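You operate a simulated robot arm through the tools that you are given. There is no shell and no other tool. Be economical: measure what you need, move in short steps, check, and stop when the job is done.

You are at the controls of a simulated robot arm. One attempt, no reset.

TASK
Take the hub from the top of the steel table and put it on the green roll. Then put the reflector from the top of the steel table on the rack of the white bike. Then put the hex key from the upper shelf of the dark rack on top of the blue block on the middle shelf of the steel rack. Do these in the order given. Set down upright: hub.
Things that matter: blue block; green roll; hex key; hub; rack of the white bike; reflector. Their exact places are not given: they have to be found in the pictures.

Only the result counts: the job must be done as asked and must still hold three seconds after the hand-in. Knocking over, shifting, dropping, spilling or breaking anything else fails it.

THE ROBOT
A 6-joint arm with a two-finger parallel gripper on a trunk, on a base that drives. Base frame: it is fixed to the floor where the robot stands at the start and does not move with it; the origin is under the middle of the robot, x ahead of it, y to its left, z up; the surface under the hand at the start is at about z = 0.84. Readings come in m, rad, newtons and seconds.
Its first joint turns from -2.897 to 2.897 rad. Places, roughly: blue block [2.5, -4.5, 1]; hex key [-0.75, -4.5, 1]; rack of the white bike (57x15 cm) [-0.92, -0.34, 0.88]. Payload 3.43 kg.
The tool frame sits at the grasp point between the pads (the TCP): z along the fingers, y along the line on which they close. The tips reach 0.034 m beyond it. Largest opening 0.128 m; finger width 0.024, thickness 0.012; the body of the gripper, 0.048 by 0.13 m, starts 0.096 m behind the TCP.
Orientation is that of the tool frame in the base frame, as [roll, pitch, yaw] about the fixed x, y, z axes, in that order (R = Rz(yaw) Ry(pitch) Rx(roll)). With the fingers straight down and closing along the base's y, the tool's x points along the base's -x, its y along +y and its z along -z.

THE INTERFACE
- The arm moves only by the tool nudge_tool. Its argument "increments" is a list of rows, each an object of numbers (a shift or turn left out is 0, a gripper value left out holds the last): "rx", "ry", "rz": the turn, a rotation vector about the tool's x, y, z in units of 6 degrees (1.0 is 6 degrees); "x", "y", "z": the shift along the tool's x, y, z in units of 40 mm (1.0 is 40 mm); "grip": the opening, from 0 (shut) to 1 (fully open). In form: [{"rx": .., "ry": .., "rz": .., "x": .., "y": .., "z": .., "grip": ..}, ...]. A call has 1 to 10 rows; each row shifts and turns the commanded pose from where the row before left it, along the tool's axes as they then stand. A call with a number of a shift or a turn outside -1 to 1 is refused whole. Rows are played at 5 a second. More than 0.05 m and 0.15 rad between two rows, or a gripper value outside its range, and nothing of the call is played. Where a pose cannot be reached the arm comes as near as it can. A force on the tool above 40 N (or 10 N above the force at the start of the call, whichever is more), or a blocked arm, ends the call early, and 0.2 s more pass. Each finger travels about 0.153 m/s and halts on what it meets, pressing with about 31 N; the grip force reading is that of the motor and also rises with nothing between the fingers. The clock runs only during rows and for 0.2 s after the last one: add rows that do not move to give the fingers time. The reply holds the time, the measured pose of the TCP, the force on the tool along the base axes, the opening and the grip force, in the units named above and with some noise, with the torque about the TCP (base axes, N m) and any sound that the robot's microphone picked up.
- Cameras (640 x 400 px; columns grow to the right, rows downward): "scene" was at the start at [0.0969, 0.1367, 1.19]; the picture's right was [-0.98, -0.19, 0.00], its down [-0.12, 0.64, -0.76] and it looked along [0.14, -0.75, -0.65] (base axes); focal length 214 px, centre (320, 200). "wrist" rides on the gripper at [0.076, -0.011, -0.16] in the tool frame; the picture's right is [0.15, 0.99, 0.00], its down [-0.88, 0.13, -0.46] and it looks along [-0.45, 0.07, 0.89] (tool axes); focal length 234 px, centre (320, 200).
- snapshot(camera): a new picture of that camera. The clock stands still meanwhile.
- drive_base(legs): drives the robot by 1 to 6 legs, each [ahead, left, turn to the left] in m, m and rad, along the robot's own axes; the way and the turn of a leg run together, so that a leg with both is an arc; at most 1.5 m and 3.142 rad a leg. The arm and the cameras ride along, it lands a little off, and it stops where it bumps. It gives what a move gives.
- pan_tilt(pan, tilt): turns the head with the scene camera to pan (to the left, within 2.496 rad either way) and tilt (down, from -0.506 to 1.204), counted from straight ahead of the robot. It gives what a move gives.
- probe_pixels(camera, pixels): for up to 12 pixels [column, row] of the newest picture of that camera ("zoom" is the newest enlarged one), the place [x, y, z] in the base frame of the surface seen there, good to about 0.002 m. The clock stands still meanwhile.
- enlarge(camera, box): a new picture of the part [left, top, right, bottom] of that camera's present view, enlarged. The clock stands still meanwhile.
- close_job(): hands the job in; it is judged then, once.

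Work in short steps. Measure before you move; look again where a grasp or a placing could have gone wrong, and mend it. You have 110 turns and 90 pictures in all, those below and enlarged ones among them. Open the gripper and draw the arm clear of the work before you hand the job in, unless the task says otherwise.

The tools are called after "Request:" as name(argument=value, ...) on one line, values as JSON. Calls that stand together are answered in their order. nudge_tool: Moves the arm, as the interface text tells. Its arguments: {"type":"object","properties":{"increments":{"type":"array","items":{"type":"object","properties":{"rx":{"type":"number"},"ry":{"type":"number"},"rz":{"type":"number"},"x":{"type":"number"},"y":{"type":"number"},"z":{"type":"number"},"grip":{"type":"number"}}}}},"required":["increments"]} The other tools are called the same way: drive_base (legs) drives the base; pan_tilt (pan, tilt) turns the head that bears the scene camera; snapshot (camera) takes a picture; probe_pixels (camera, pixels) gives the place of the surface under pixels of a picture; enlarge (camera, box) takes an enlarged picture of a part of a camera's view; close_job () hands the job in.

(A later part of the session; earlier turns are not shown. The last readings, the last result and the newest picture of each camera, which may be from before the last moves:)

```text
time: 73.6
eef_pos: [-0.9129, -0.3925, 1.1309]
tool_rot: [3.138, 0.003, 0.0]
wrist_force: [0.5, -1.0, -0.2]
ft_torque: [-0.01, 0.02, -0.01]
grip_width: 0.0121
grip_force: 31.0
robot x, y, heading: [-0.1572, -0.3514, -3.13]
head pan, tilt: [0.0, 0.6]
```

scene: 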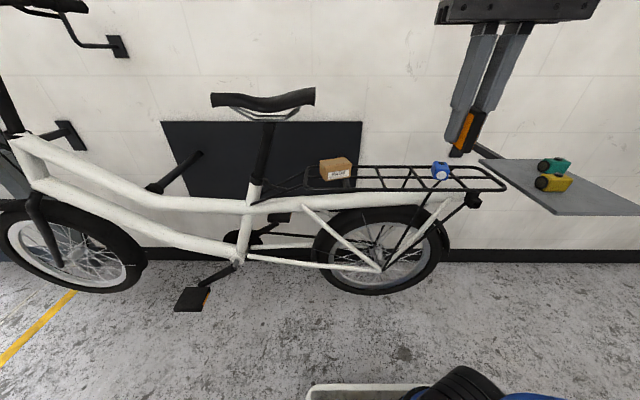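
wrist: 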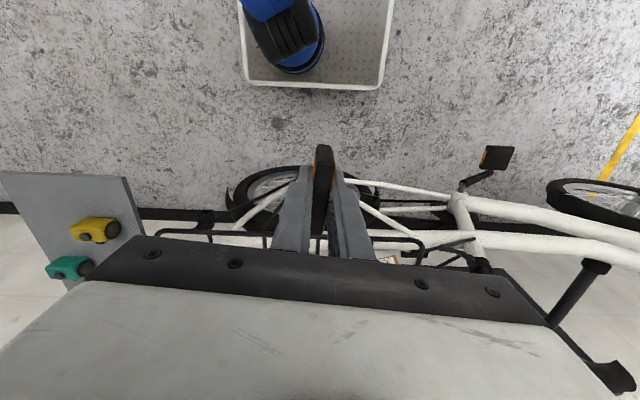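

Over the crossing; descend to z≈0.945 and inspect.

Request:
nudge_tool(increments=[{"x": -0.06, "z": 0.9}, {"z": 0.9}, {"z": 0.9}, {"z": 0.9}, {"z": 0.75}, {"z": 0.3}, {}])

Request:
enlarge(camera="scene", box=[340, 120, 450, 200])

Request:
snapshot(camera="wrist")

```text
time: 75.2
eef_pos: [-0.9151, -0.3937, 0.9458]
tool_rot: [3.139, 0.004, 0.001]
wrist_force: [-0.8, 0.3, -0.6]
ft_torque: [0.02, 0.02, -0.01]
grip_width: 0.0121
grip_force: 31.0
robot x, y, heading: [-0.1599, -0.3464, -3.127]
head pan, tilt: [0.0, 0.6]
```

```text
5.00 times, centred on (395, 160) of scene
```

zoom: 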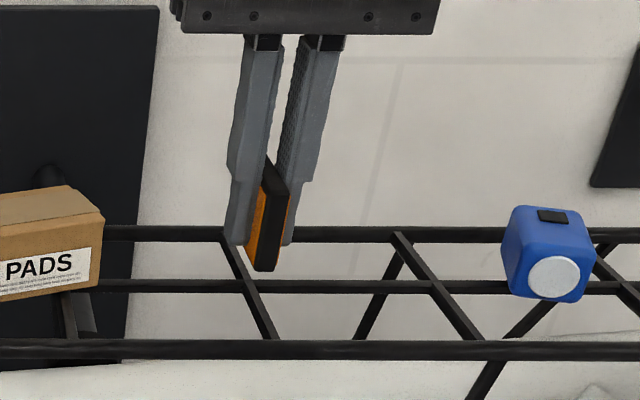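

```text
53 pictures are left
```

wrist: 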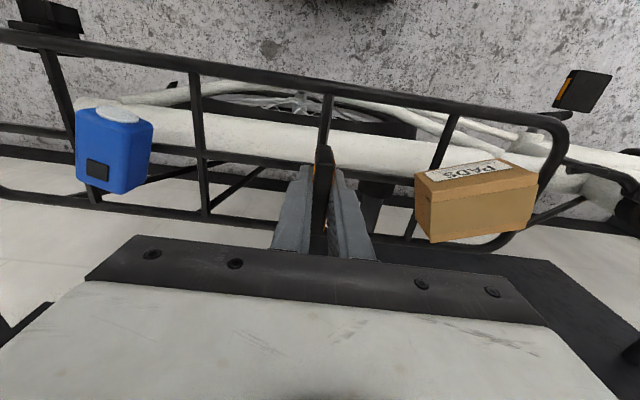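

Aligned over the crossbar. Lower gently until contact.

Request:
nudge_tool(increments=[{"z": 0.25}, {"z": 0.15}, {"z": 0.06}, {"z": 0.04}, {}])

Request:
enlarge(camera="scene", box=[360, 140, 410, 190])

```text
time: 76.4
eef_pos: [-0.915, -0.3924, 0.9258]
tool_rot: [3.138, 0.005, -0.001]
wrist_force: [-1.5, 1.0, 6.9]
ft_torque: [0.06, -0.18, 0.02]
grip_width: 0.012
grip_force: 31.2
robot x, y, heading: [-0.1584, -0.3487, -3.129]
head pan, tilt: [0.0, 0.6]
```

```text
8.00 times, centred on (385, 165) of scene
```

zoom: 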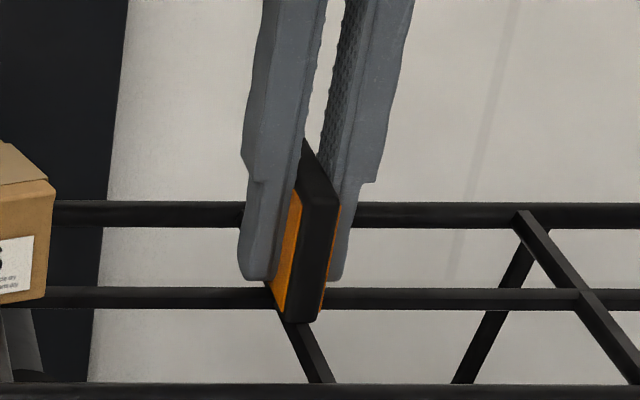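

Light contact (7 N). Open slowly and symmetrically.

Request:
nudge_tool(increments=[{"z": 0.01}, {"grip": 0.12}, {"grip": 0.16}, {"grip": 0.22}, {"grip": 0.3}, {}])

Request:
enlarge(camera="scene", box=[360, 140, 410, 190])

```text
time: 77.8
eef_pos: [-0.9146, -0.392, 0.926]
tool_rot: [3.137, 0.003, 0.0]
wrist_force: [0.4, 0.1, -0.1]
ft_torque: [-0.02, -0.03, 0.01]
grip_width: 0.0383
grip_force: 0.0
robot x, y, heading: [-0.1612, -0.3497, -3.126]
head pan, tilt: [0.0, 0.6]
```

```text
8.00 times, centred on (385, 165) of scene
```

zoom: 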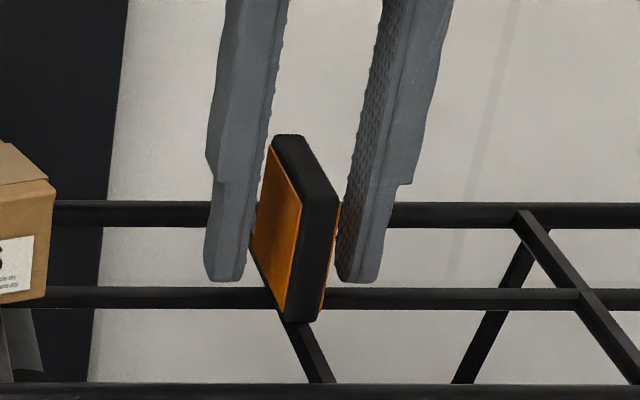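

It stands on its own. I raise the hand straight up and recheck.

Request:
nudge_tool(increments=[{"z": -0.4}, {"z": -0.8}, {"z": -1}, {"z": -1}, {"z": -1}, {"z": -0.9}, {"x": 1}, {"x": 1}, {"x": 1}, {"x": 1}])

Request:
enlarge(camera="scene", box=[350, 140, 430, 200])

```text
time: 80.0
eef_pos: [-0.7547, -0.392, 1.1272]
tool_rot: [3.138, 0.001, 0.0]
wrist_force: [-0.8, 0.0, 0.3]
ft_torque: [0.02, -0.06, 0.0]
grip_width: 0.0384
grip_force: 0.0
robot x, y, heading: [-0.1619, -0.3519, -3.128]
head pan, tilt: [0.0, 0.6]
```

```text
6.67 times, centred on (390, 170) of scene
```

zoom: 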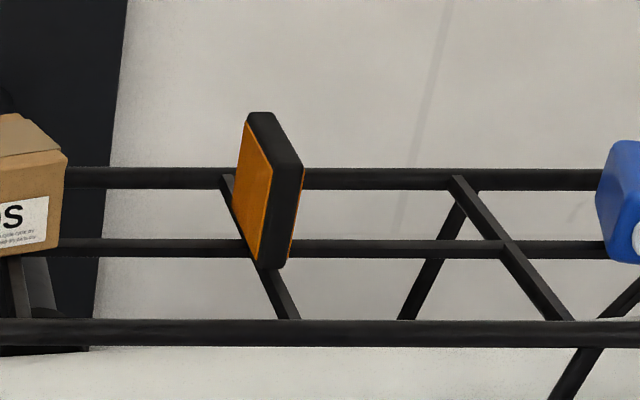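

The reflector stays put. I retract and turn left to face −y, then look ahead.

Request:
nudge_tool(increments=[{"x": 1}, {"x": 1}, {"x": 1}, {"x": 0.5}, {}])

Request:
drive_base(legs=[[0, 0, 1.557]])

Request:
pan_tilt(pan=-0.2, tilt=0.4)

Request:
snapshot(camera="scene")

```text
time: 81.2
eef_pos: [-0.6141, -0.3935, 1.1281]
tool_rot: [3.14, 0.003, 0.0]
wrist_force: [-0.1, -0.1, 0.7]
ft_torque: [0.0, -0.03, -0.02]
grip_width: 0.0384
grip_force: 0.1
robot x, y, heading: [-0.1601, -0.3483, -3.127]
head pan, tilt: [0.0, 0.6]
```

```text
time: 85.4
eef_pos: [-0.1247, -0.8056, 1.1268]
tool_rot: [3.138, 0.003, 1.555]
wrist_force: [0.4, -0.8, -0.3]
ft_torque: [-0.02, 0.03, 0.02]
grip_width: 0.0385
grip_force: 0.0
robot x, y, heading: [-0.1589, -0.3496, -1.575]
head pan, tilt: [0.0, 0.6]
```

```text
time: 86.1
eef_pos: [-0.1241, -0.804, 1.1277]
tool_rot: [3.138, 0.003, 1.553]
wrist_force: [-0.1, 0.4, -0.6]
ft_torque: [-0.03, 0.03, -0.01]
grip_width: 0.0387
grip_force: 0.0
robot x, y, heading: [-0.1607, -0.348, -1.579]
head pan, tilt: [-0.201, 0.4]
```

```text
49 pictures are left
```

scene: 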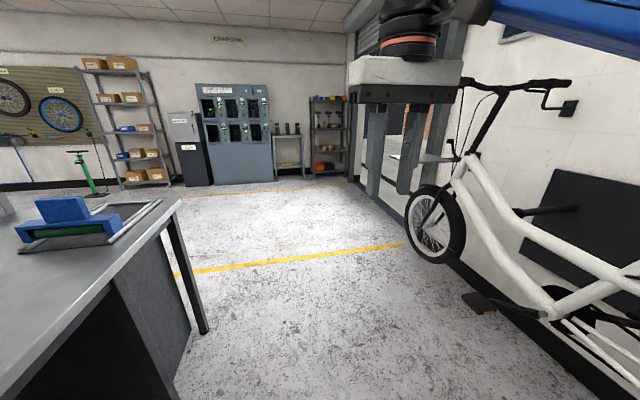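

The dark rack is at (330,140), steel rack at (135,130). The corridor is clear; I drive ahead 2.5 m and look.

Request:
drive_base(legs=[[1.5, 0, 0], [1.0, -0.3, 0]])

Request:
pan_tilt(pan=-0.1, tilt=0.2)

Request:
snapshot(camera="scene")

```text
time: 98.6
eef_pos: [-0.4454, -3.3199, 1.1288]
tool_rot: [3.138, 0.003, 1.552]
wrist_force: [-0.4, 0.8, -0.7]
ft_torque: [0.01, 0.01, 0.04]
grip_width: 0.0383
grip_force: 0.1
robot x, y, heading: [-0.4808, -2.8636, -1.577]
head pan, tilt: [-0.201, 0.4]
```

```text
time: 99.3
eef_pos: [-0.4459, -3.3191, 1.1283]
tool_rot: [3.138, 0.004, 1.553]
wrist_force: [0.5, 0.6, 0.6]
ft_torque: [0.01, 0.0, -0.01]
grip_width: 0.0384
grip_force: 0.1
robot x, y, heading: [-0.4797, -2.8653, -1.578]
head pan, tilt: [-0.099, 0.201]
```

```text
48 pictures are left
```

scene: 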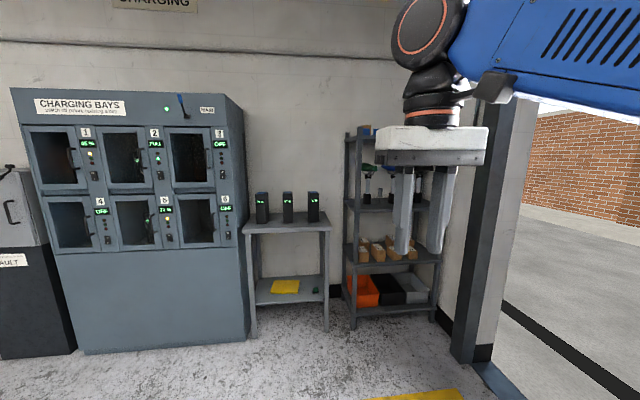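

I zoom on the dark rack to find the hex key.

Request:
enlarge(camera="scene", box=[335, 115, 450, 225])

```text
3.64 times, centred on (392, 170) of scene
```

zoom: 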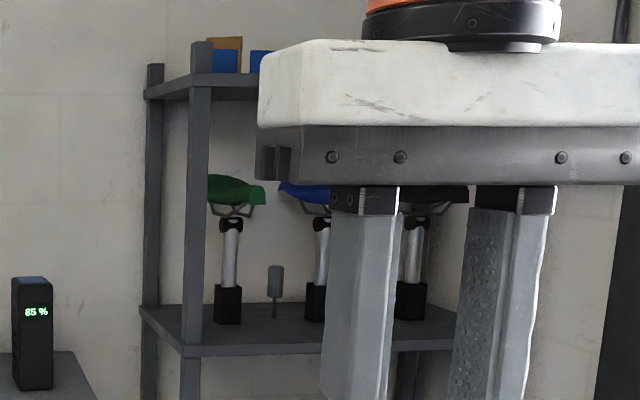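

A hex key with grip handle stands upright at zoom (275,285) between saddle posts. I probe it and surroundings.

Request:
probe_pixels(camera="zoom", pixels=[[275, 270], [275, 285], [275, 305], [275, 314], [230, 250], [228, 300], [318, 265], [315, 305], [235, 190], [300, 190], [230, 350], [230, 95]])

Request:
enlarge(camera="scene", box=[366, 145, 406, 180])

```text
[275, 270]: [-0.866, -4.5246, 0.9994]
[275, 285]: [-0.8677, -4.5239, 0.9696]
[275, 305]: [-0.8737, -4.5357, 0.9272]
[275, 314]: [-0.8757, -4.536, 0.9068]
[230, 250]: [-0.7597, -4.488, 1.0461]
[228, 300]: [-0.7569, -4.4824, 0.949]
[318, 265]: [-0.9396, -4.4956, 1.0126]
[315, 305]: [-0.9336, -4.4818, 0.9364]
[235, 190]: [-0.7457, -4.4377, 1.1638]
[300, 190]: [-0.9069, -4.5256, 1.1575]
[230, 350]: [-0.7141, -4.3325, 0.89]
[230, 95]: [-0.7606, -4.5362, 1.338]
```

```text
11.43 times, centred on (386, 162) of scene
```

zoom: 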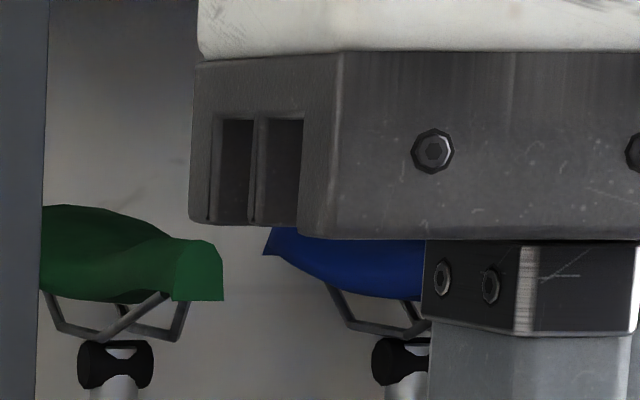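

The key stands at ≈(−0.868, −4.53), shelf z≈0.905, handle z≈0.95–1.01. Check pillar and side-table positions before driving nearer.

Request:
probe_pixels(camera="scene", pixels=[[330, 228], [328, 325], [243, 230], [455, 355], [440, 260], [352, 325], [505, 250], [420, 395], [345, 200], [435, 300]])

```text
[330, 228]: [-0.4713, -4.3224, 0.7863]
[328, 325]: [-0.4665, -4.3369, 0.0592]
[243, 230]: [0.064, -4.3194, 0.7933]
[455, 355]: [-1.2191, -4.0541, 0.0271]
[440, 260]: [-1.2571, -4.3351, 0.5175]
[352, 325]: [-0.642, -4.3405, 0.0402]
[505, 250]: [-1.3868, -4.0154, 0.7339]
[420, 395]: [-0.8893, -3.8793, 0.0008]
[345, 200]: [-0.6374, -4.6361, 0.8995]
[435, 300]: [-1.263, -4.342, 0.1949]
```

Clear. Drive to about (−0.78, −3.66).

Request:
drive_base(legs=[[0.78, -0.3, 0]])

Request:
nudge_tool(increments=[{"z": -1}, {"z": -1}, {"z": -1}, {"z": -1}, {"z": -1}, {}])

Request:
pan_tilt(pan=0, tilt=0.3)

Request:
snapshot(camera="scene")

```text
time: 103.8
eef_pos: [-0.7463, -4.0981, 1.1282]
tool_rot: [3.138, 0.003, 1.558]
wrist_force: [1.1, 0.3, 0.5]
ft_torque: [-0.03, 0.0, -0.01]
grip_width: 0.0385
grip_force: 0.1
robot x, y, heading: [-0.7833, -3.6462, -1.577]
head pan, tilt: [-0.099, 0.201]
```

```text
time: 105.2
eef_pos: [-0.7244, -4.1379, 1.1541]
tool_rot: [3.13, 0.015, 1.557]
wrist_force: [-0.1, -0.1, 0.1]
ft_torque: [-0.02, 0.0, -0.02]
grip_width: 0.0385
grip_force: 0.0
out of reach, approached as far as the arm can: row 1, 2, 3, 4, 5
robot x, y, heading: [-0.7827, -3.6475, -1.566]
head pan, tilt: [-0.099, 0.201]
```

```text
time: 105.8
eef_pos: [-0.7237, -4.1382, 1.155]
tool_rot: [3.133, 0.014, 1.557]
wrist_force: [-0.3, -0.6, 0.3]
ft_torque: [-0.02, 0.01, 0.0]
grip_width: 0.0384
grip_force: 0.0
robot x, y, heading: [-0.7809, -3.6462, -1.568]
head pan, tilt: [0.0, 0.3]
```

```text
45 pictures are left
```

scene: 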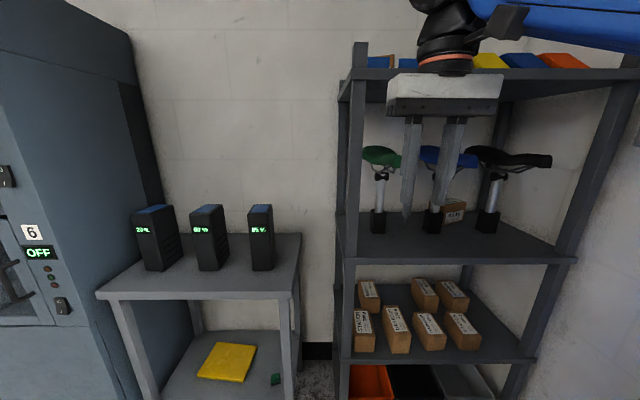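

The gripper hides the key. I back up 0.12 m, then move the hand right/forward while pitching the tool toward horizontal.

Request:
drive_base(legs=[[-0.12, 0, 0]])

Request:
nudge_tool(increments=[{"x": -1}, {"x": -1, "z": 0.5}, {"x": -1, "z": 0.5}, {"x": -1, "y": -0.8}, {"y": -0.9}, {"y": -0.9}, {"y": -0.9}, {}])

Request:
nudge_tool(increments=[{"ry": -1}, {"ry": -1}, {"ry": -1}, {"ry": -1}, {"ry": -1}, {"ry": -1}, {"ry": -1}, {}])

Request:
snapshot(camera="scene")

```text
time: 107.1
eef_pos: [-0.7239, -4.0173, 1.1536]
tool_rot: [3.132, 0.014, 1.56]
wrist_force: [0.2, -0.6, -0.4]
ft_torque: [0.0, -0.01, -0.04]
grip_width: 0.0384
grip_force: 0.1
robot x, y, heading: [-0.7823, -3.522, -1.568]
head pan, tilt: [0.0, 0.3]
```

```text
refused: row 4 steps farther than a row can; nothing moved
```

```text
time: 108.9
eef_pos: [-0.7238, -4.0186, 1.1553]
tool_rot: [3.128, 0.746, 1.55]
wrist_force: [-0.4, 0.1, -0.2]
ft_torque: [-0.03, 0.03, 0.01]
grip_width: 0.0382
grip_force: 0.0
robot x, y, heading: [-0.7831, -3.522, -1.57]
head pan, tilt: [0.0, 0.3]
```

```text
44 pictures are left
```

scene: 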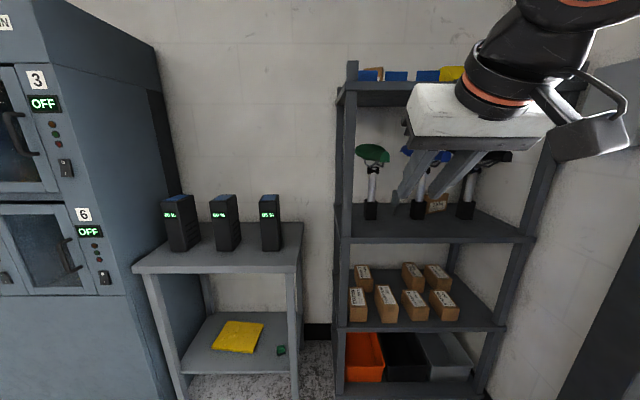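

The tool points forward-down now. I pitch 30° more and shift to the right (x≈−0.95) to uncover the key.

Request:
nudge_tool(increments=[{"ry": -1, "y": -0.8}, {"ry": -1, "y": -0.8}, {"ry": -1, "y": -0.8}, {"ry": -1, "y": -0.8}, {"ry": -1, "y": -0.8}, {"y": -0.8}, {"y": -0.8}, {"y": -0.8}, {}])

Request:
snapshot(camera="scene")

Request:
snapshot(camera="wrist")

```text
time: 110.9
eef_pos: [-0.9648, -4.0267, 1.1478]
tool_rot: [3.134, 1.205, 1.559]
wrist_force: [0.5, 0.2, 0.7]
ft_torque: [-0.02, -0.03, 0.03]
grip_width: 0.0384
grip_force: 0.2
out of reach, approached as far as the arm can: row 4, 5
robot x, y, heading: [-0.7839, -3.5211, -1.572]
head pan, tilt: [0.0, 0.3]
```

```text
43 pictures are left
```

scene: 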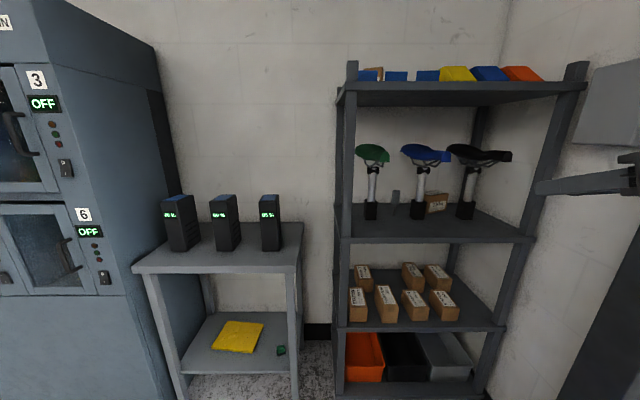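

```text
42 pictures are left
```

wrist: 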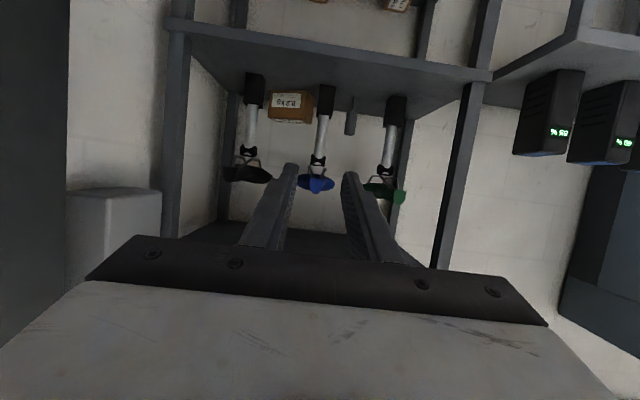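

The key shows at scene (395,202) with clear view. I zoom in on it.

Request:
enlarge(camera="scene", box=[360, 175, 430, 235])

Request:
probe_pixels(camera="scene", pixels=[[375, 152], [388, 155], [365, 150], [425, 155], [448, 157], [403, 150], [372, 190], [419, 190], [480, 157], [395, 240], [395, 100], [418, 209]])

```text
6.67 times, centred on (395, 205) of scene
```

zoom: 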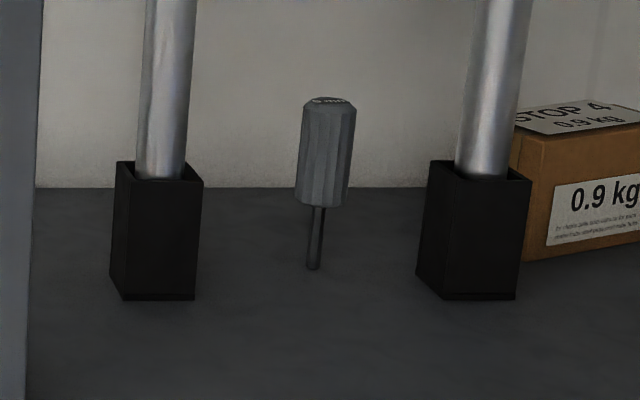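

```text
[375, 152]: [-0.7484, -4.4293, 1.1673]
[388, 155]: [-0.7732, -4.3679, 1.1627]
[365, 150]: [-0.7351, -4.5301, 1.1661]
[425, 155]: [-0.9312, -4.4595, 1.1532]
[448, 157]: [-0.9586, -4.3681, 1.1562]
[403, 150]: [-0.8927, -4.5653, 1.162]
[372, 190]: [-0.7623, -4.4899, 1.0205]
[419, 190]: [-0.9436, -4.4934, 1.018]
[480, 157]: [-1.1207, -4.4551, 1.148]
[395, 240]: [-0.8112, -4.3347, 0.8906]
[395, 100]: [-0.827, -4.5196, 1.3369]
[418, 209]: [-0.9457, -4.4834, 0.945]
```

I probe the key's handle and shaft, plus the post blocks.

Request:
probe_pixels(camera="zoom", pixels=[[328, 103], [328, 150], [302, 150], [350, 150], [325, 200], [315, 235], [313, 266], [312, 280], [200, 230], [420, 230], [120, 290], [515, 290]])

```text
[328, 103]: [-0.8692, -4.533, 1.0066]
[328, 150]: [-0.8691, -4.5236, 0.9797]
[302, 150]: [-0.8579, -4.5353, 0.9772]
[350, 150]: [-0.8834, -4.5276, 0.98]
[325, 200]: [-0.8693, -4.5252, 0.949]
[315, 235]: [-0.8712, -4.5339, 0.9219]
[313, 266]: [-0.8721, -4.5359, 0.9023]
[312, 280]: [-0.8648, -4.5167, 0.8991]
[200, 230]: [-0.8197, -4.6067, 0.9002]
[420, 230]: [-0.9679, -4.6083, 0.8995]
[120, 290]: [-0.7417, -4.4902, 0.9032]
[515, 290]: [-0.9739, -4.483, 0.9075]
```

Key axis ≈(−0.870, −4.536), handle z 0.949–1.007 (Ø26), shaft below. Before choosing the grasp I look at the blue block on the steel rack (pan left 1.23).

Request:
pan_tilt(pan=1.23, tilt=0.1)

Request:
enlarge(camera="scene", box=[240, 120, 400, 260])

```text
time: 112.3
eef_pos: [-0.9632, -4.026, 1.1467]
tool_rot: [3.135, 1.206, 1.56]
wrist_force: [0.8, -0.1, 0.1]
ft_torque: [0.01, -0.03, 0.0]
grip_width: 0.0385
grip_force: 0.1
robot x, y, heading: [-0.7813, -3.5243, -1.575]
head pan, tilt: [1.23, 0.099]
```

```text
2.86 times, centred on (320, 190) of scene
```

zoom: 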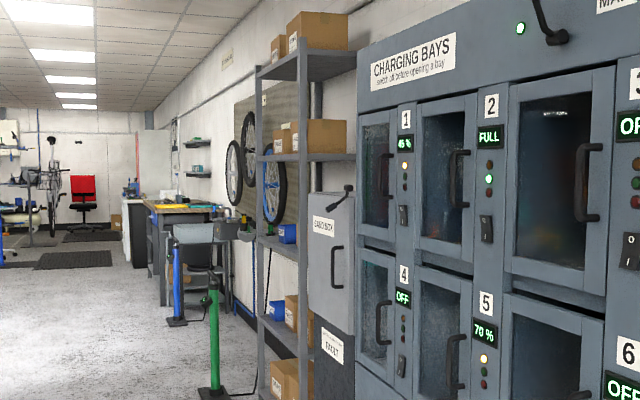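

The rack's block will be examined when there. I now approach the key: shift to x≈−0.87, grip 50 mm, forward along the tool (20° below horizontal) to a pre-grasp point.

Request:
nudge_tool(increments=[{"y": 0.8, "grip": 0.39}, {"y": 0.8}, {"y": 0.8, "x": -0.58}, {"z": 1}, {"z": 1}, {"z": 1}, {"z": 1}, {"z": 1}, {"z": 1}, {}])

Request:
pan_tilt(pan=-0.1, tilt=0.4)

```text
time: 114.5
eef_pos: [-0.9334, -4.054, 1.0876]
tool_rot: [3.134, 1.208, 1.56]
wrist_force: [0.0, -0.3, 0.1]
ft_torque: [-0.01, 0.01, -0.02]
grip_width: 0.0499
grip_force: 0.1
out of reach, approached as far as the arm can: row 4, 5, 6, 7, 8, 9
robot x, y, heading: [-0.7875, -3.5287, -1.569]
head pan, tilt: [1.23, 0.099]
```

```text
time: 116.0
eef_pos: [-0.9339, -4.0538, 1.0882]
tool_rot: [3.133, 1.207, 1.56]
wrist_force: [0.7, -0.4, -0.6]
ft_torque: [0.0, -0.02, 0.0]
grip_width: 0.0499
grip_force: 0.0
robot x, y, heading: [-0.782, -3.5262, -1.572]
head pan, tilt: [-0.099, 0.4]
```

The arm sticks at a limit when folded close. I pitch the tool back up partly, extend forward in front of the rack, then pitch again.

Request:
nudge_tool(increments=[{"ry": 1}, {"ry": 1}, {"ry": 1}, {"ry": 1}, {"ry": 1}, {"ry": 1}, {"y": 0.8}, {"y": 0.8}, {}])

Request:
drive_base(legs=[[-0.08, 0, 0]])

```text
time: 118.0
eef_pos: [-0.8538, -3.9225, 1.0751]
tool_rot: [3.136, 0.579, 1.621]
wrist_force: [-3.8, -2.2, -0.7]
ft_torque: [0.2, -0.3, 0.16]
grip_width: 0.0499
grip_force: 0.0
out of reach, approached as far as the arm can: row 1, 2, 3, 4, 5, 6
robot x, y, heading: [-0.7834, -3.5259, -1.572]
head pan, tilt: [-0.099, 0.4]
```

```text
time: 119.0
eef_pos: [-0.8623, -3.8408, 1.0751]
tool_rot: [3.138, 0.578, 1.567]
wrist_force: [0.8, 0.2, -0.2]
ft_torque: [0.02, 0.01, 0.01]
grip_width: 0.0498
grip_force: 0.0
robot x, y, heading: [-0.782, -3.4452, -1.569]
head pan, tilt: [-0.099, 0.4]
```

Now extend forward (base −y) at constant height to y≈−4.22.

Request:
nudge_tool(increments=[{"x": -0.82, "z": 0.46}, {"x": -0.82, "z": 0.46}, {"x": -0.82, "z": 0.46}, {"x": -0.82, "z": 0.46}, {"x": -0.82, "z": 0.5}, {"x": -0.82, "z": 0.5}, {"x": -0.82, "z": 0.5}, {"x": -0.82, "z": 0.5}, {"x": -0.82, "z": 0.5}, {}])

```text
time: 121.2
eef_pos: [-0.8621, -4.1838, 1.0902]
tool_rot: [3.139, 0.578, 1.566]
wrist_force: [-0.2, -0.9, 0.0]
ft_torque: [0.0, -0.03, 0.0]
grip_width: 0.0497
grip_force: 0.0
robot x, y, heading: [-0.7822, -3.4458, -1.572]
head pan, tilt: [-0.099, 0.4]
```

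Now pitch the tool up to ~20° below horizontal.

Request:
nudge_tool(increments=[{"ry": -1}, {"ry": -1}, {"ry": -1}, {"ry": -1}, {"ry": -1}, {"ry": -1}, {"ry": -0.2}, {}])

Request:
snapshot(camera="scene")

```text
time: 123.0
eef_pos: [-0.8629, -4.1826, 1.0903]
tool_rot: [3.134, 1.229, 1.559]
wrist_force: [-0.5, -0.2, -0.3]
ft_torque: [-0.03, -0.01, 0.0]
grip_width: 0.0499
grip_force: 0.1
robot x, y, heading: [-0.7872, -3.4412, -1.574]
head pan, tilt: [-0.099, 0.4]
```

```text
39 pictures are left
```

scene: 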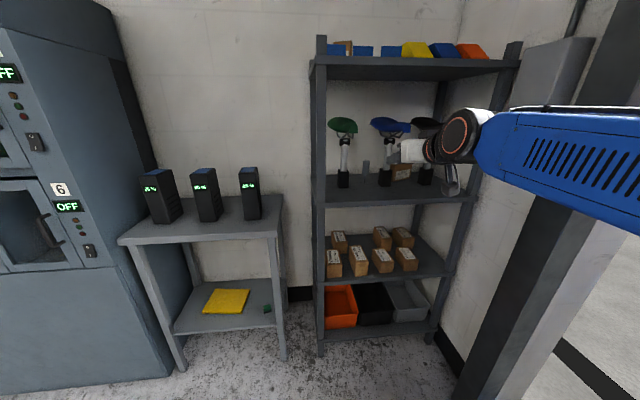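

Good pose. Advance along the tool to ~0.12 m short of the key and check alignment.

Request:
nudge_tool(increments=[{"x": -0.36, "y": -0.08}, {"z": 0.9}, {"z": 0.9}, {"z": 1}, {"z": 1}, {"z": 1}, {"z": 0.9}, {}])

Request:
snapshot(camera="wrist")

Request:
enlarge(camera="scene", box=[320, 100, 480, 210])

```text
time: 124.8
eef_pos: [-0.8666, -4.4018, 1.0277]
tool_rot: [3.135, 1.227, 1.559]
wrist_force: [0.7, -0.5, 0.2]
ft_torque: [0.03, 0.03, 0.0]
grip_width: 0.05
grip_force: 0.0
robot x, y, heading: [-0.7833, -3.4426, -1.57]
head pan, tilt: [-0.099, 0.4]
```

```text
38 pictures are left
```

wrist: 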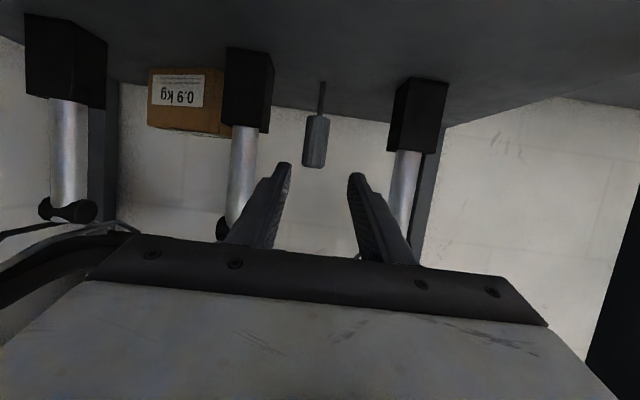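

```text
3.64 times, centred on (400, 155) of scene
```

zoom: 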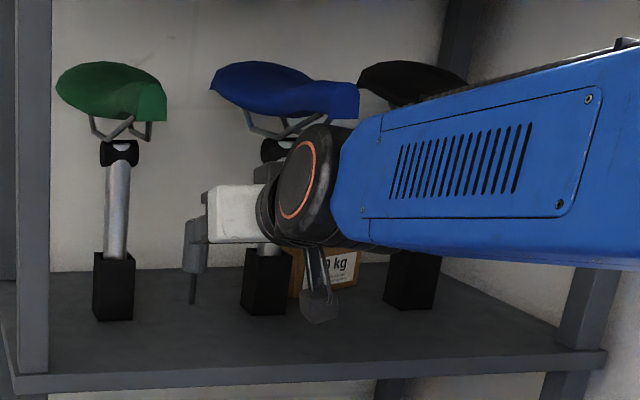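

A camera housing hangs below the wrist and the wrist nears the blue saddle's nose; I probe their tops for clearance.

Request:
probe_pixels(camera="zoom", pixels=[[318, 128], [350, 125], [385, 112], [430, 95], [357, 112], [350, 85], [320, 320], [320, 295], [210, 190], [265, 190], [192, 240], [300, 118]])

```text
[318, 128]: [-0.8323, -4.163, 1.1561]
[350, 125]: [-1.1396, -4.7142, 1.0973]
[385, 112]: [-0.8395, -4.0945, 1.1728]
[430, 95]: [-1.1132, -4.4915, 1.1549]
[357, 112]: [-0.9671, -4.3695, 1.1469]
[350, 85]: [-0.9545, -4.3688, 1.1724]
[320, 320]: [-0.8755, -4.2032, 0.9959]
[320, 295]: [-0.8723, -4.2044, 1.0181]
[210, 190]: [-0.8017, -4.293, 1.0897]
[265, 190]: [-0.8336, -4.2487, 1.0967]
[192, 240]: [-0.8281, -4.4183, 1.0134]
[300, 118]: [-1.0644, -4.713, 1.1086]
```

Clearances are ample (≥5 cm). Advance the last 0.12 m and check before closing.

Request:
nudge_tool(increments=[{"z": 0.8, "y": -0.05}, {"z": 0.8}, {"z": 0.7}, {"z": 0.4}, {"z": 0.31}, {}])

Request:
snapshot(camera="wrist")

Request:
enlarge(camera="scene", box=[340, 140, 410, 200])

```text
time: 126.2
eef_pos: [-0.8703, -4.5159, 0.9873]
tool_rot: [3.136, 1.226, 1.559]
wrist_force: [0.8, -0.3, -0.3]
ft_torque: [-0.02, 0.0, -0.02]
grip_width: 0.0501
grip_force: 0.0
robot x, y, heading: [-0.7858, -3.4427, -1.567]
head pan, tilt: [-0.099, 0.4]
```

```text
36 pictures are left
```

wrist: 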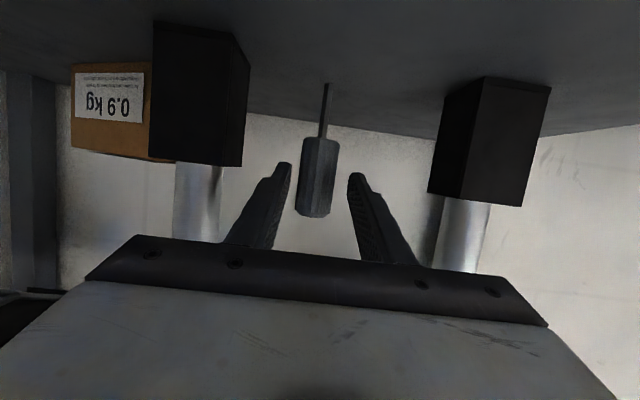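

```text
6.67 times, centred on (375, 170) of scene
```

zoom: 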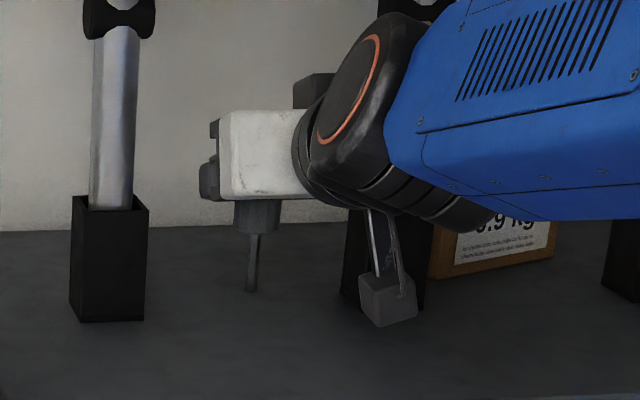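

Handle centred between fingertips. Close gently.

Request:
nudge_tool(increments=[{"grip": 0.3}, {"grip": 0.24}, {"grip": 0.18}, {"grip": 0.1}, {}, {}])

Request:
snapshot(camera="wrist")

```text
time: 127.6
eef_pos: [-0.8705, -4.5145, 0.9865]
tool_rot: [3.134, 1.227, 1.56]
wrist_force: [0.2, -0.5, 0.8]
ft_torque: [-0.05, -0.01, -0.02]
grip_width: 0.0284
grip_force: 31.3
robot x, y, heading: [-0.7862, -3.444, -1.571]
head pan, tilt: [-0.099, 0.4]
```

```text
34 pictures are left
```

wrist: 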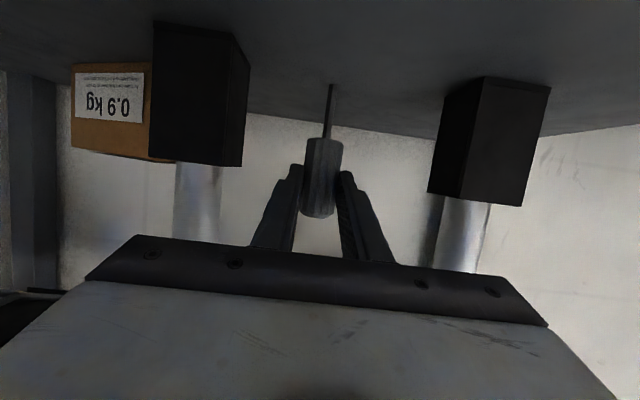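

Gripped at 28.4 mm. Lift 3 cm, then retreat along the tool axis.

Request:
nudge_tool(increments=[{"x": -0.35, "z": -0.12}, {"x": -0.35, "z": -0.12}, {"z": -0.8}, {"z": -0.9}, {"z": -0.9}, {"z": -0.9}, {"z": -0.9}, {"z": -0.9}, {"z": -0.9}, {}])

Request:
snapshot(camera="wrist")

```text
time: 129.8
eef_pos: [-0.869, -4.283, 1.0986]
tool_rot: [3.133, 1.227, 1.56]
wrist_force: [0.1, 0.3, -0.8]
ft_torque: [0.02, -0.02, -0.05]
grip_width: 0.0285
grip_force: 31.2
robot x, y, heading: [-0.7822, -3.4426, -1.575]
head pan, tilt: [-0.099, 0.4]
```

```text
33 pictures are left
```

wrist: 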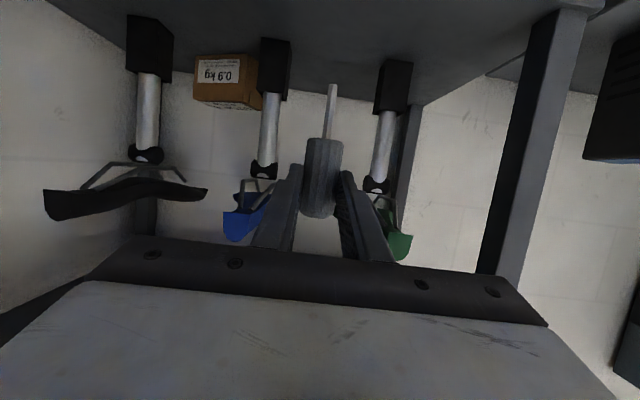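

Key held upright. Back off 0.4 m and drive left 1.5 m, then look toward the steel rack.

Request:
drive_base(legs=[[-0.4, 0, 0], [0, 1.5, 0]])

Request:
pan_tilt(pan=0.8, tilt=0.35)

Request:
snapshot(camera="scene")

```text
time: 139.3
eef_pos: [0.6284, -3.8792, 1.0998]
tool_rot: [3.137, 1.227, 1.565]
wrist_force: [0.2, -0.6, -0.3]
ft_torque: [0.02, -0.01, -0.01]
grip_width: 0.0284
grip_force: 30.8
robot x, y, heading: [0.7071, -3.0377, -1.565]
head pan, tilt: [-0.099, 0.4]
```

```text
time: 140.5
eef_pos: [0.629, -3.88, 1.0991]
tool_rot: [3.135, 1.225, 1.567]
wrist_force: [-0.9, -0.2, -0.8]
ft_torque: [0.02, -0.03, 0.0]
grip_width: 0.0287
grip_force: 30.9
robot x, y, heading: [0.7111, -3.0383, -1.567]
head pan, tilt: [0.799, 0.351]
```

```text
32 pictures are left
```

scene: 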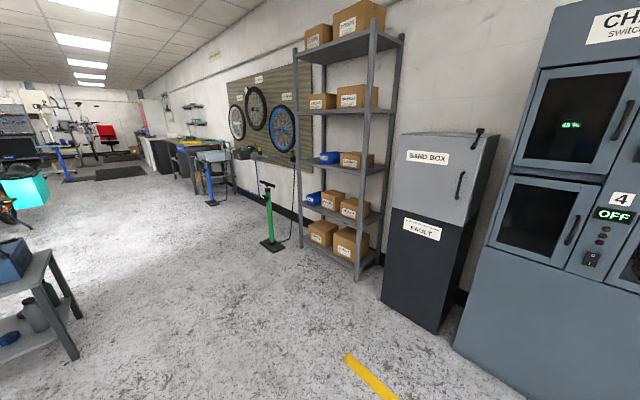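

Request:
enlarge(camera="scene", box=[290, 90, 410, 220])

Request:
probe_pixels(camera="scene", pixels=[[269, 190], [268, 245], [300, 245], [355, 278], [330, 158], [330, 168], [322, 198], [60, 355], [45, 255], [385, 300], [335, 109], [435, 325]])

```text
3.08 times, centred on (350, 155) of scene
```

zoom: 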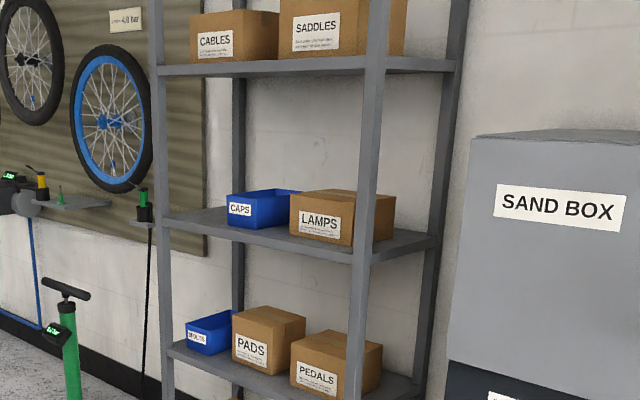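

```text
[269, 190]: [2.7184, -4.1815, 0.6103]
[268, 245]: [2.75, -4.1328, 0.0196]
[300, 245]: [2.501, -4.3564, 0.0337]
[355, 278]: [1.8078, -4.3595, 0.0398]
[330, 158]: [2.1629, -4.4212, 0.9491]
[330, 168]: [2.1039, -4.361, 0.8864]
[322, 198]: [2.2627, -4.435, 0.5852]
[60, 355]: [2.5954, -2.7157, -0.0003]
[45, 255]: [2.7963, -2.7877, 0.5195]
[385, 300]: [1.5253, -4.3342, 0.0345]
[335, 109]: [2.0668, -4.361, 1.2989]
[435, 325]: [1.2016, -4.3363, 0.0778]
```

Blue items seen there are bins (“CAPS”). I drive left to x≈2.05 to view the shelf frontally.

Request:
drive_base(legs=[[0, 1.34, 0]])

Request:
pan_tilt(pan=0.15, tilt=0.25)

Request:
snapshot(camera="scene")

```text
time: 147.3
eef_pos: [1.9765, -3.8727, 1.1]
tool_rot: [3.134, 1.227, 1.565]
wrist_force: [0.4, 0.5, -0.1]
ft_torque: [-0.01, 0.01, 0.01]
grip_width: 0.0283
grip_force: 30.5
robot x, y, heading: [2.058, -3.0288, -1.573]
head pan, tilt: [0.799, 0.351]
```

```text
time: 148.3
eef_pos: [1.9766, -3.8724, 1.0985]
tool_rot: [3.135, 1.227, 1.566]
wrist_force: [0.5, 0.1, -0.3]
ft_torque: [0.04, -0.01, 0.03]
grip_width: 0.0283
grip_force: 31.0
robot x, y, heading: [2.0617, -3.0345, -1.561]
head pan, tilt: [0.15, 0.25]
```

```text
30 pictures are left
```

scene: 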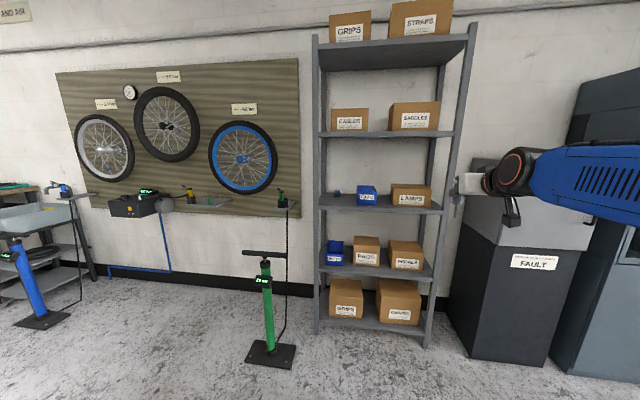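

There's a small blue thing at (337,193) left of the CAPS bin. Zoom in.

Request:
enlarge(camera="scene", box=[315, 165, 385, 225])

Request:
probe_pixels(camera="zoom", pixels=[[205, 180], [205, 190], [190, 185], [222, 185], [205, 198], [205, 215], [400, 180], [480, 130], [205, 260], [80, 200], [300, 200], [560, 280]])

```text
6.67 times, centred on (350, 195) of scene
```

zoom: 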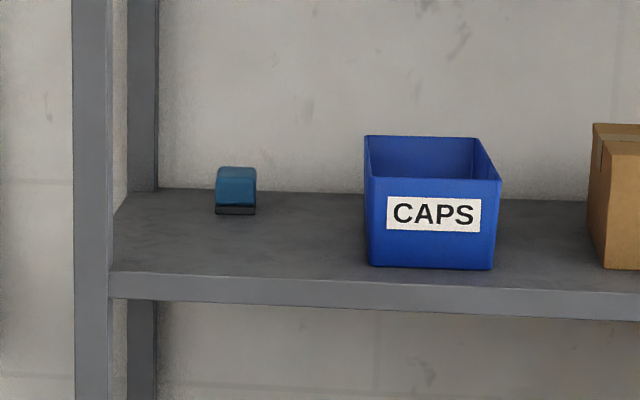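

```text
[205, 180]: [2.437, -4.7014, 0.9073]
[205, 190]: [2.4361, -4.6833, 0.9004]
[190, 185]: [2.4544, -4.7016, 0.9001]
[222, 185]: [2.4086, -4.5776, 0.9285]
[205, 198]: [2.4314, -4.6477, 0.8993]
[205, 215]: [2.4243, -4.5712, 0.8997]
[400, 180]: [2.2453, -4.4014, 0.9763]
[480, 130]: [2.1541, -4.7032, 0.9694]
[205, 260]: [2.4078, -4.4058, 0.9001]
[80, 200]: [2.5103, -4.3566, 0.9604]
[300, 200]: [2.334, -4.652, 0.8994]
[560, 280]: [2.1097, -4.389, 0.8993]
```

The blue block is the small one at zoom (236,190), around (2.40, −4.58). I zoom further and probe.

Request:
enlarge(camera="scene", box=[334, 186, 348, 200])

Request:
probe_pixels(camera="zoom", pixels=[[140, 190], [260, 190], [200, 110], [200, 150], [200, 180], [200, 250], [140, 120], [270, 120], [200, 135], [200, 95], [200, 310], [140, 310]])

```text
16.00 times, centred on (341, 193) of scene
```

zoom: 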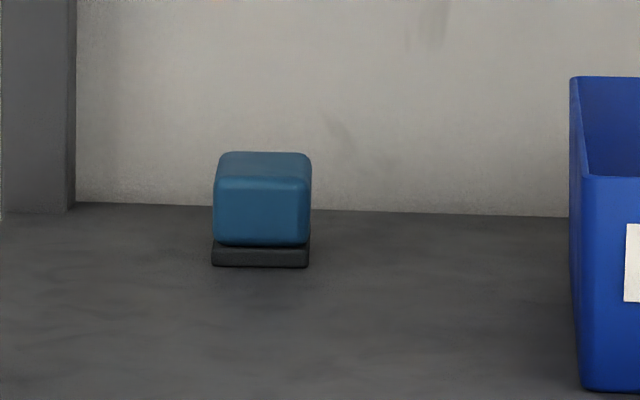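

```text
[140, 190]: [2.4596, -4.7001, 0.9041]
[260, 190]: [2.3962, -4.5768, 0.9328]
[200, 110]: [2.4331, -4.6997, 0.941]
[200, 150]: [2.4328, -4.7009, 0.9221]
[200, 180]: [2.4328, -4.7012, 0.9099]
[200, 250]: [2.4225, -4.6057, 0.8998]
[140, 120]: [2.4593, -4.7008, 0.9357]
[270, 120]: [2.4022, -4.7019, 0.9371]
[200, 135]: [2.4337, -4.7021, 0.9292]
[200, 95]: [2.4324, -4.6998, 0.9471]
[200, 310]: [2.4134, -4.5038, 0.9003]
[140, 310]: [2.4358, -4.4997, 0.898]
```

Request:
probe_pixels(camera="zoom", pixels=[[217, 190], [308, 190], [262, 178], [262, 170], [262, 158], [225, 158], [303, 158], [225, 172], [303, 172], [262, 240], [262, 260], [215, 255]])

```text
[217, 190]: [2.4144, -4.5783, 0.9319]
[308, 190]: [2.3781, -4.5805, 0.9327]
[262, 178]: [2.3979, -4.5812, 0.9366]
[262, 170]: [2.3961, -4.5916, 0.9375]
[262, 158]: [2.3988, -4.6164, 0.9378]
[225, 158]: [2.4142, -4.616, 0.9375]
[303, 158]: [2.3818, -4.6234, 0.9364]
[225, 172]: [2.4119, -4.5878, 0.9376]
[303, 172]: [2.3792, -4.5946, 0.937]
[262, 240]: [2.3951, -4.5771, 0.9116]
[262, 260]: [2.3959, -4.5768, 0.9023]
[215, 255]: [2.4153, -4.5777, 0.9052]
```

Block: x 2.377–2.416, y from −4.577 back to ~−4.63, top z 0.9375; next shelf above ~1.3, so the key will be stood upright as it was. I drive to the same relative pose as at the dark rack: ahead, left, ahead.

Request:
drive_base(legs=[[0.25, 0, 0], [0, 0.42, 0], [0.2, 0, 0]])

Request:
pan_tilt(pan=-0.05, tilt=0.4)

Request:
snapshot(camera="scene")

```text
time: 153.5
eef_pos: [2.3988, -4.3269, 1.0995]
tool_rot: [3.136, 1.226, 1.567]
wrist_force: [0.8, 0.5, -0.6]
ft_torque: [0.03, -0.03, 0.02]
grip_width: 0.0284
grip_force: 31.2
robot x, y, heading: [2.4815, -3.4838, -1.566]
head pan, tilt: [0.15, 0.25]
```

```text
time: 154.3
eef_pos: [2.3997, -4.3259, 1.1006]
tool_rot: [3.135, 1.227, 1.567]
wrist_force: [-0.6, 0.0, -0.3]
ft_torque: [0.01, -0.01, -0.04]
grip_width: 0.0283
grip_force: 31.7
robot x, y, heading: [2.4772, -3.4848, -1.564]
head pan, tilt: [-0.051, 0.4]
```

```text
27 pictures are left
```

scene: 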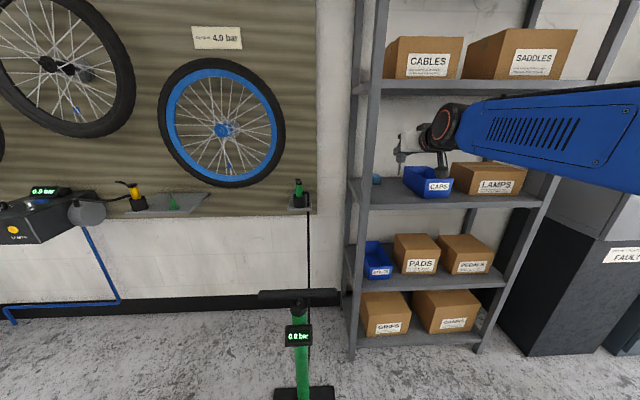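

I zoom to see the key, block and post.

Request:
enlarge(camera="scene", box=[350, 120, 450, 205])

Request:
probe_pixels(camera="zoom", pixels=[[148, 248], [170, 248], [148, 262], [172, 262], [160, 268], [160, 243], [303, 150], [303, 190], [303, 210], [280, 270], [560, 120], [580, 190]])

Request:
snapshot(camera="wrist")

```text
4.71 times, centred on (400, 162) of scene
```

zoom: 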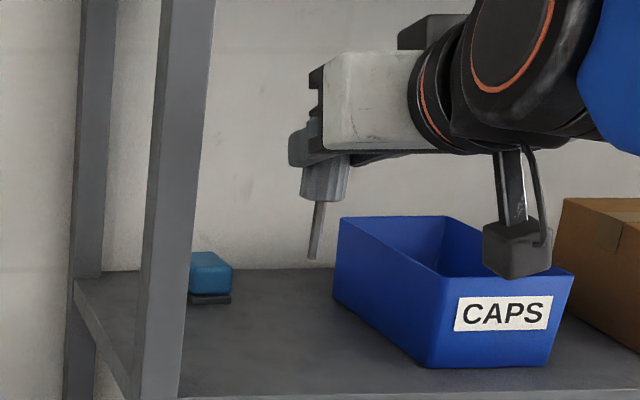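

```text
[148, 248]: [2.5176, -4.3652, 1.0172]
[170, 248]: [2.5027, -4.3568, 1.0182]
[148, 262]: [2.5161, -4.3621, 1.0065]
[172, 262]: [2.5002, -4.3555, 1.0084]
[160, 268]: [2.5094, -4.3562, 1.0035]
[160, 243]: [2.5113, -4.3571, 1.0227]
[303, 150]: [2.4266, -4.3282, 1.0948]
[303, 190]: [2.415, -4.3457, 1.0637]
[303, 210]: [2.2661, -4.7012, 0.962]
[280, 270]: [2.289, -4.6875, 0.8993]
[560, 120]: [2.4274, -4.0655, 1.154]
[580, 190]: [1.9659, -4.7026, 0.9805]
```

```text
25 pictures are left
```

wrist: 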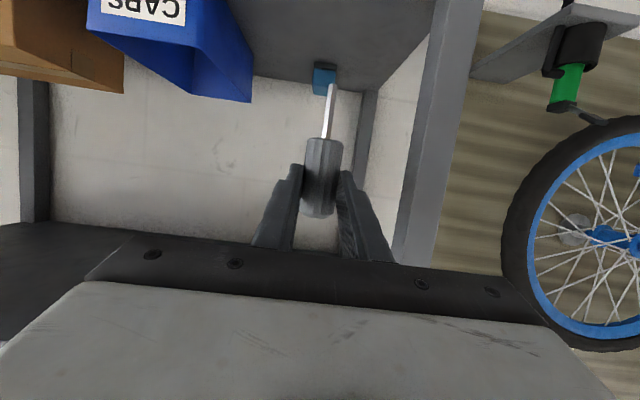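

The key hangs vertical (lean matches perspective). I measure its shaft/handle position relative to TCP.

Request:
probe_pixels(camera="zoom", pixels=[[313, 254], [316, 235], [319, 212], [325, 185], [210, 270], [210, 256], [195, 260], [228, 262], [325, 165], [345, 185]])

```text
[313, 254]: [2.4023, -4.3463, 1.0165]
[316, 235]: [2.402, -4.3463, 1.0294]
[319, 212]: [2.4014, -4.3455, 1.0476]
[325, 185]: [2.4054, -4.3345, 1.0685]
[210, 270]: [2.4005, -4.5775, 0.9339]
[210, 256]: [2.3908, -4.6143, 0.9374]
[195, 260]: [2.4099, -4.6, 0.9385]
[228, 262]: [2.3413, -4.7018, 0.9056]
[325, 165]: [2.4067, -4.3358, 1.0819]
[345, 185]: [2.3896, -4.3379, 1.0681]
```

Key axis is 0.023 beyond TCP in −y; tip 0.087 below. I move to 2 cm above the block.

Request:
nudge_tool(increments=[{"x": -0.82, "y": -0.09}, {"z": 0.9}, {"z": 0.9}, {"z": 1}, {"z": 1}, {"z": 1}, {"z": 0.9}, {"z": 0.74}, {}])

Request:
enlarge(camera="scene", box=[360, 140, 420, 190])

Request:
snapshot(camera="wrist")

```text
time: 156.3
eef_pos: [2.3971, -4.5797, 1.043]
tool_rot: [3.134, 1.227, 1.568]
wrist_force: [0.7, -0.3, 0.2]
ft_torque: [0.0, 0.0, 0.0]
grip_width: 0.0285
grip_force: 30.8
robot x, y, heading: [2.4785, -3.4866, -1.568]
head pan, tilt: [-0.051, 0.4]
```

```text
8.00 times, centred on (390, 165) of scene
```

zoom: 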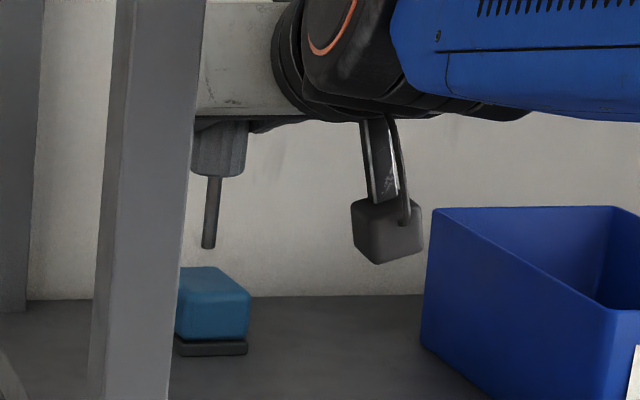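

```text
23 pictures are left
```

wrist: 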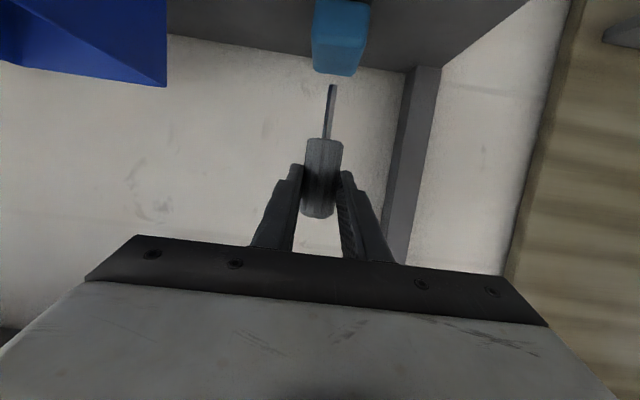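

I probe the shaft tip and the block's top surface here.

Request:
probe_pixels(camera="zoom", pixels=[[209, 243], [211, 200], [214, 182], [218, 150], [185, 270], [215, 270], [240, 290], [205, 280], [195, 300], [220, 293], [220, 320], [225, 275]])

Request:
probe_pixels(camera="wrist", pixels=[[328, 134], [332, 92], [322, 140], [320, 215]])

```text
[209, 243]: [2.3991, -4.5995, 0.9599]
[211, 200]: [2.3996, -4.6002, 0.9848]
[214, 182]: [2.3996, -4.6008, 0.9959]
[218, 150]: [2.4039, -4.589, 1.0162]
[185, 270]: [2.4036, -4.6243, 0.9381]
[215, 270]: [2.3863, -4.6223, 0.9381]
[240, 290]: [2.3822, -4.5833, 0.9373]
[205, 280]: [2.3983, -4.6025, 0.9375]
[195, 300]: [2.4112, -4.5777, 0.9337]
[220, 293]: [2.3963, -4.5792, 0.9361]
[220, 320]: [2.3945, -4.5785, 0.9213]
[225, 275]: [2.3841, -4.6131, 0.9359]
```

```text
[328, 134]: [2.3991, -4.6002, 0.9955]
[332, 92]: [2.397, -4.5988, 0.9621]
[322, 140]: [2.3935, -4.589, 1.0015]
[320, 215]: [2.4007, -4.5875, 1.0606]
```

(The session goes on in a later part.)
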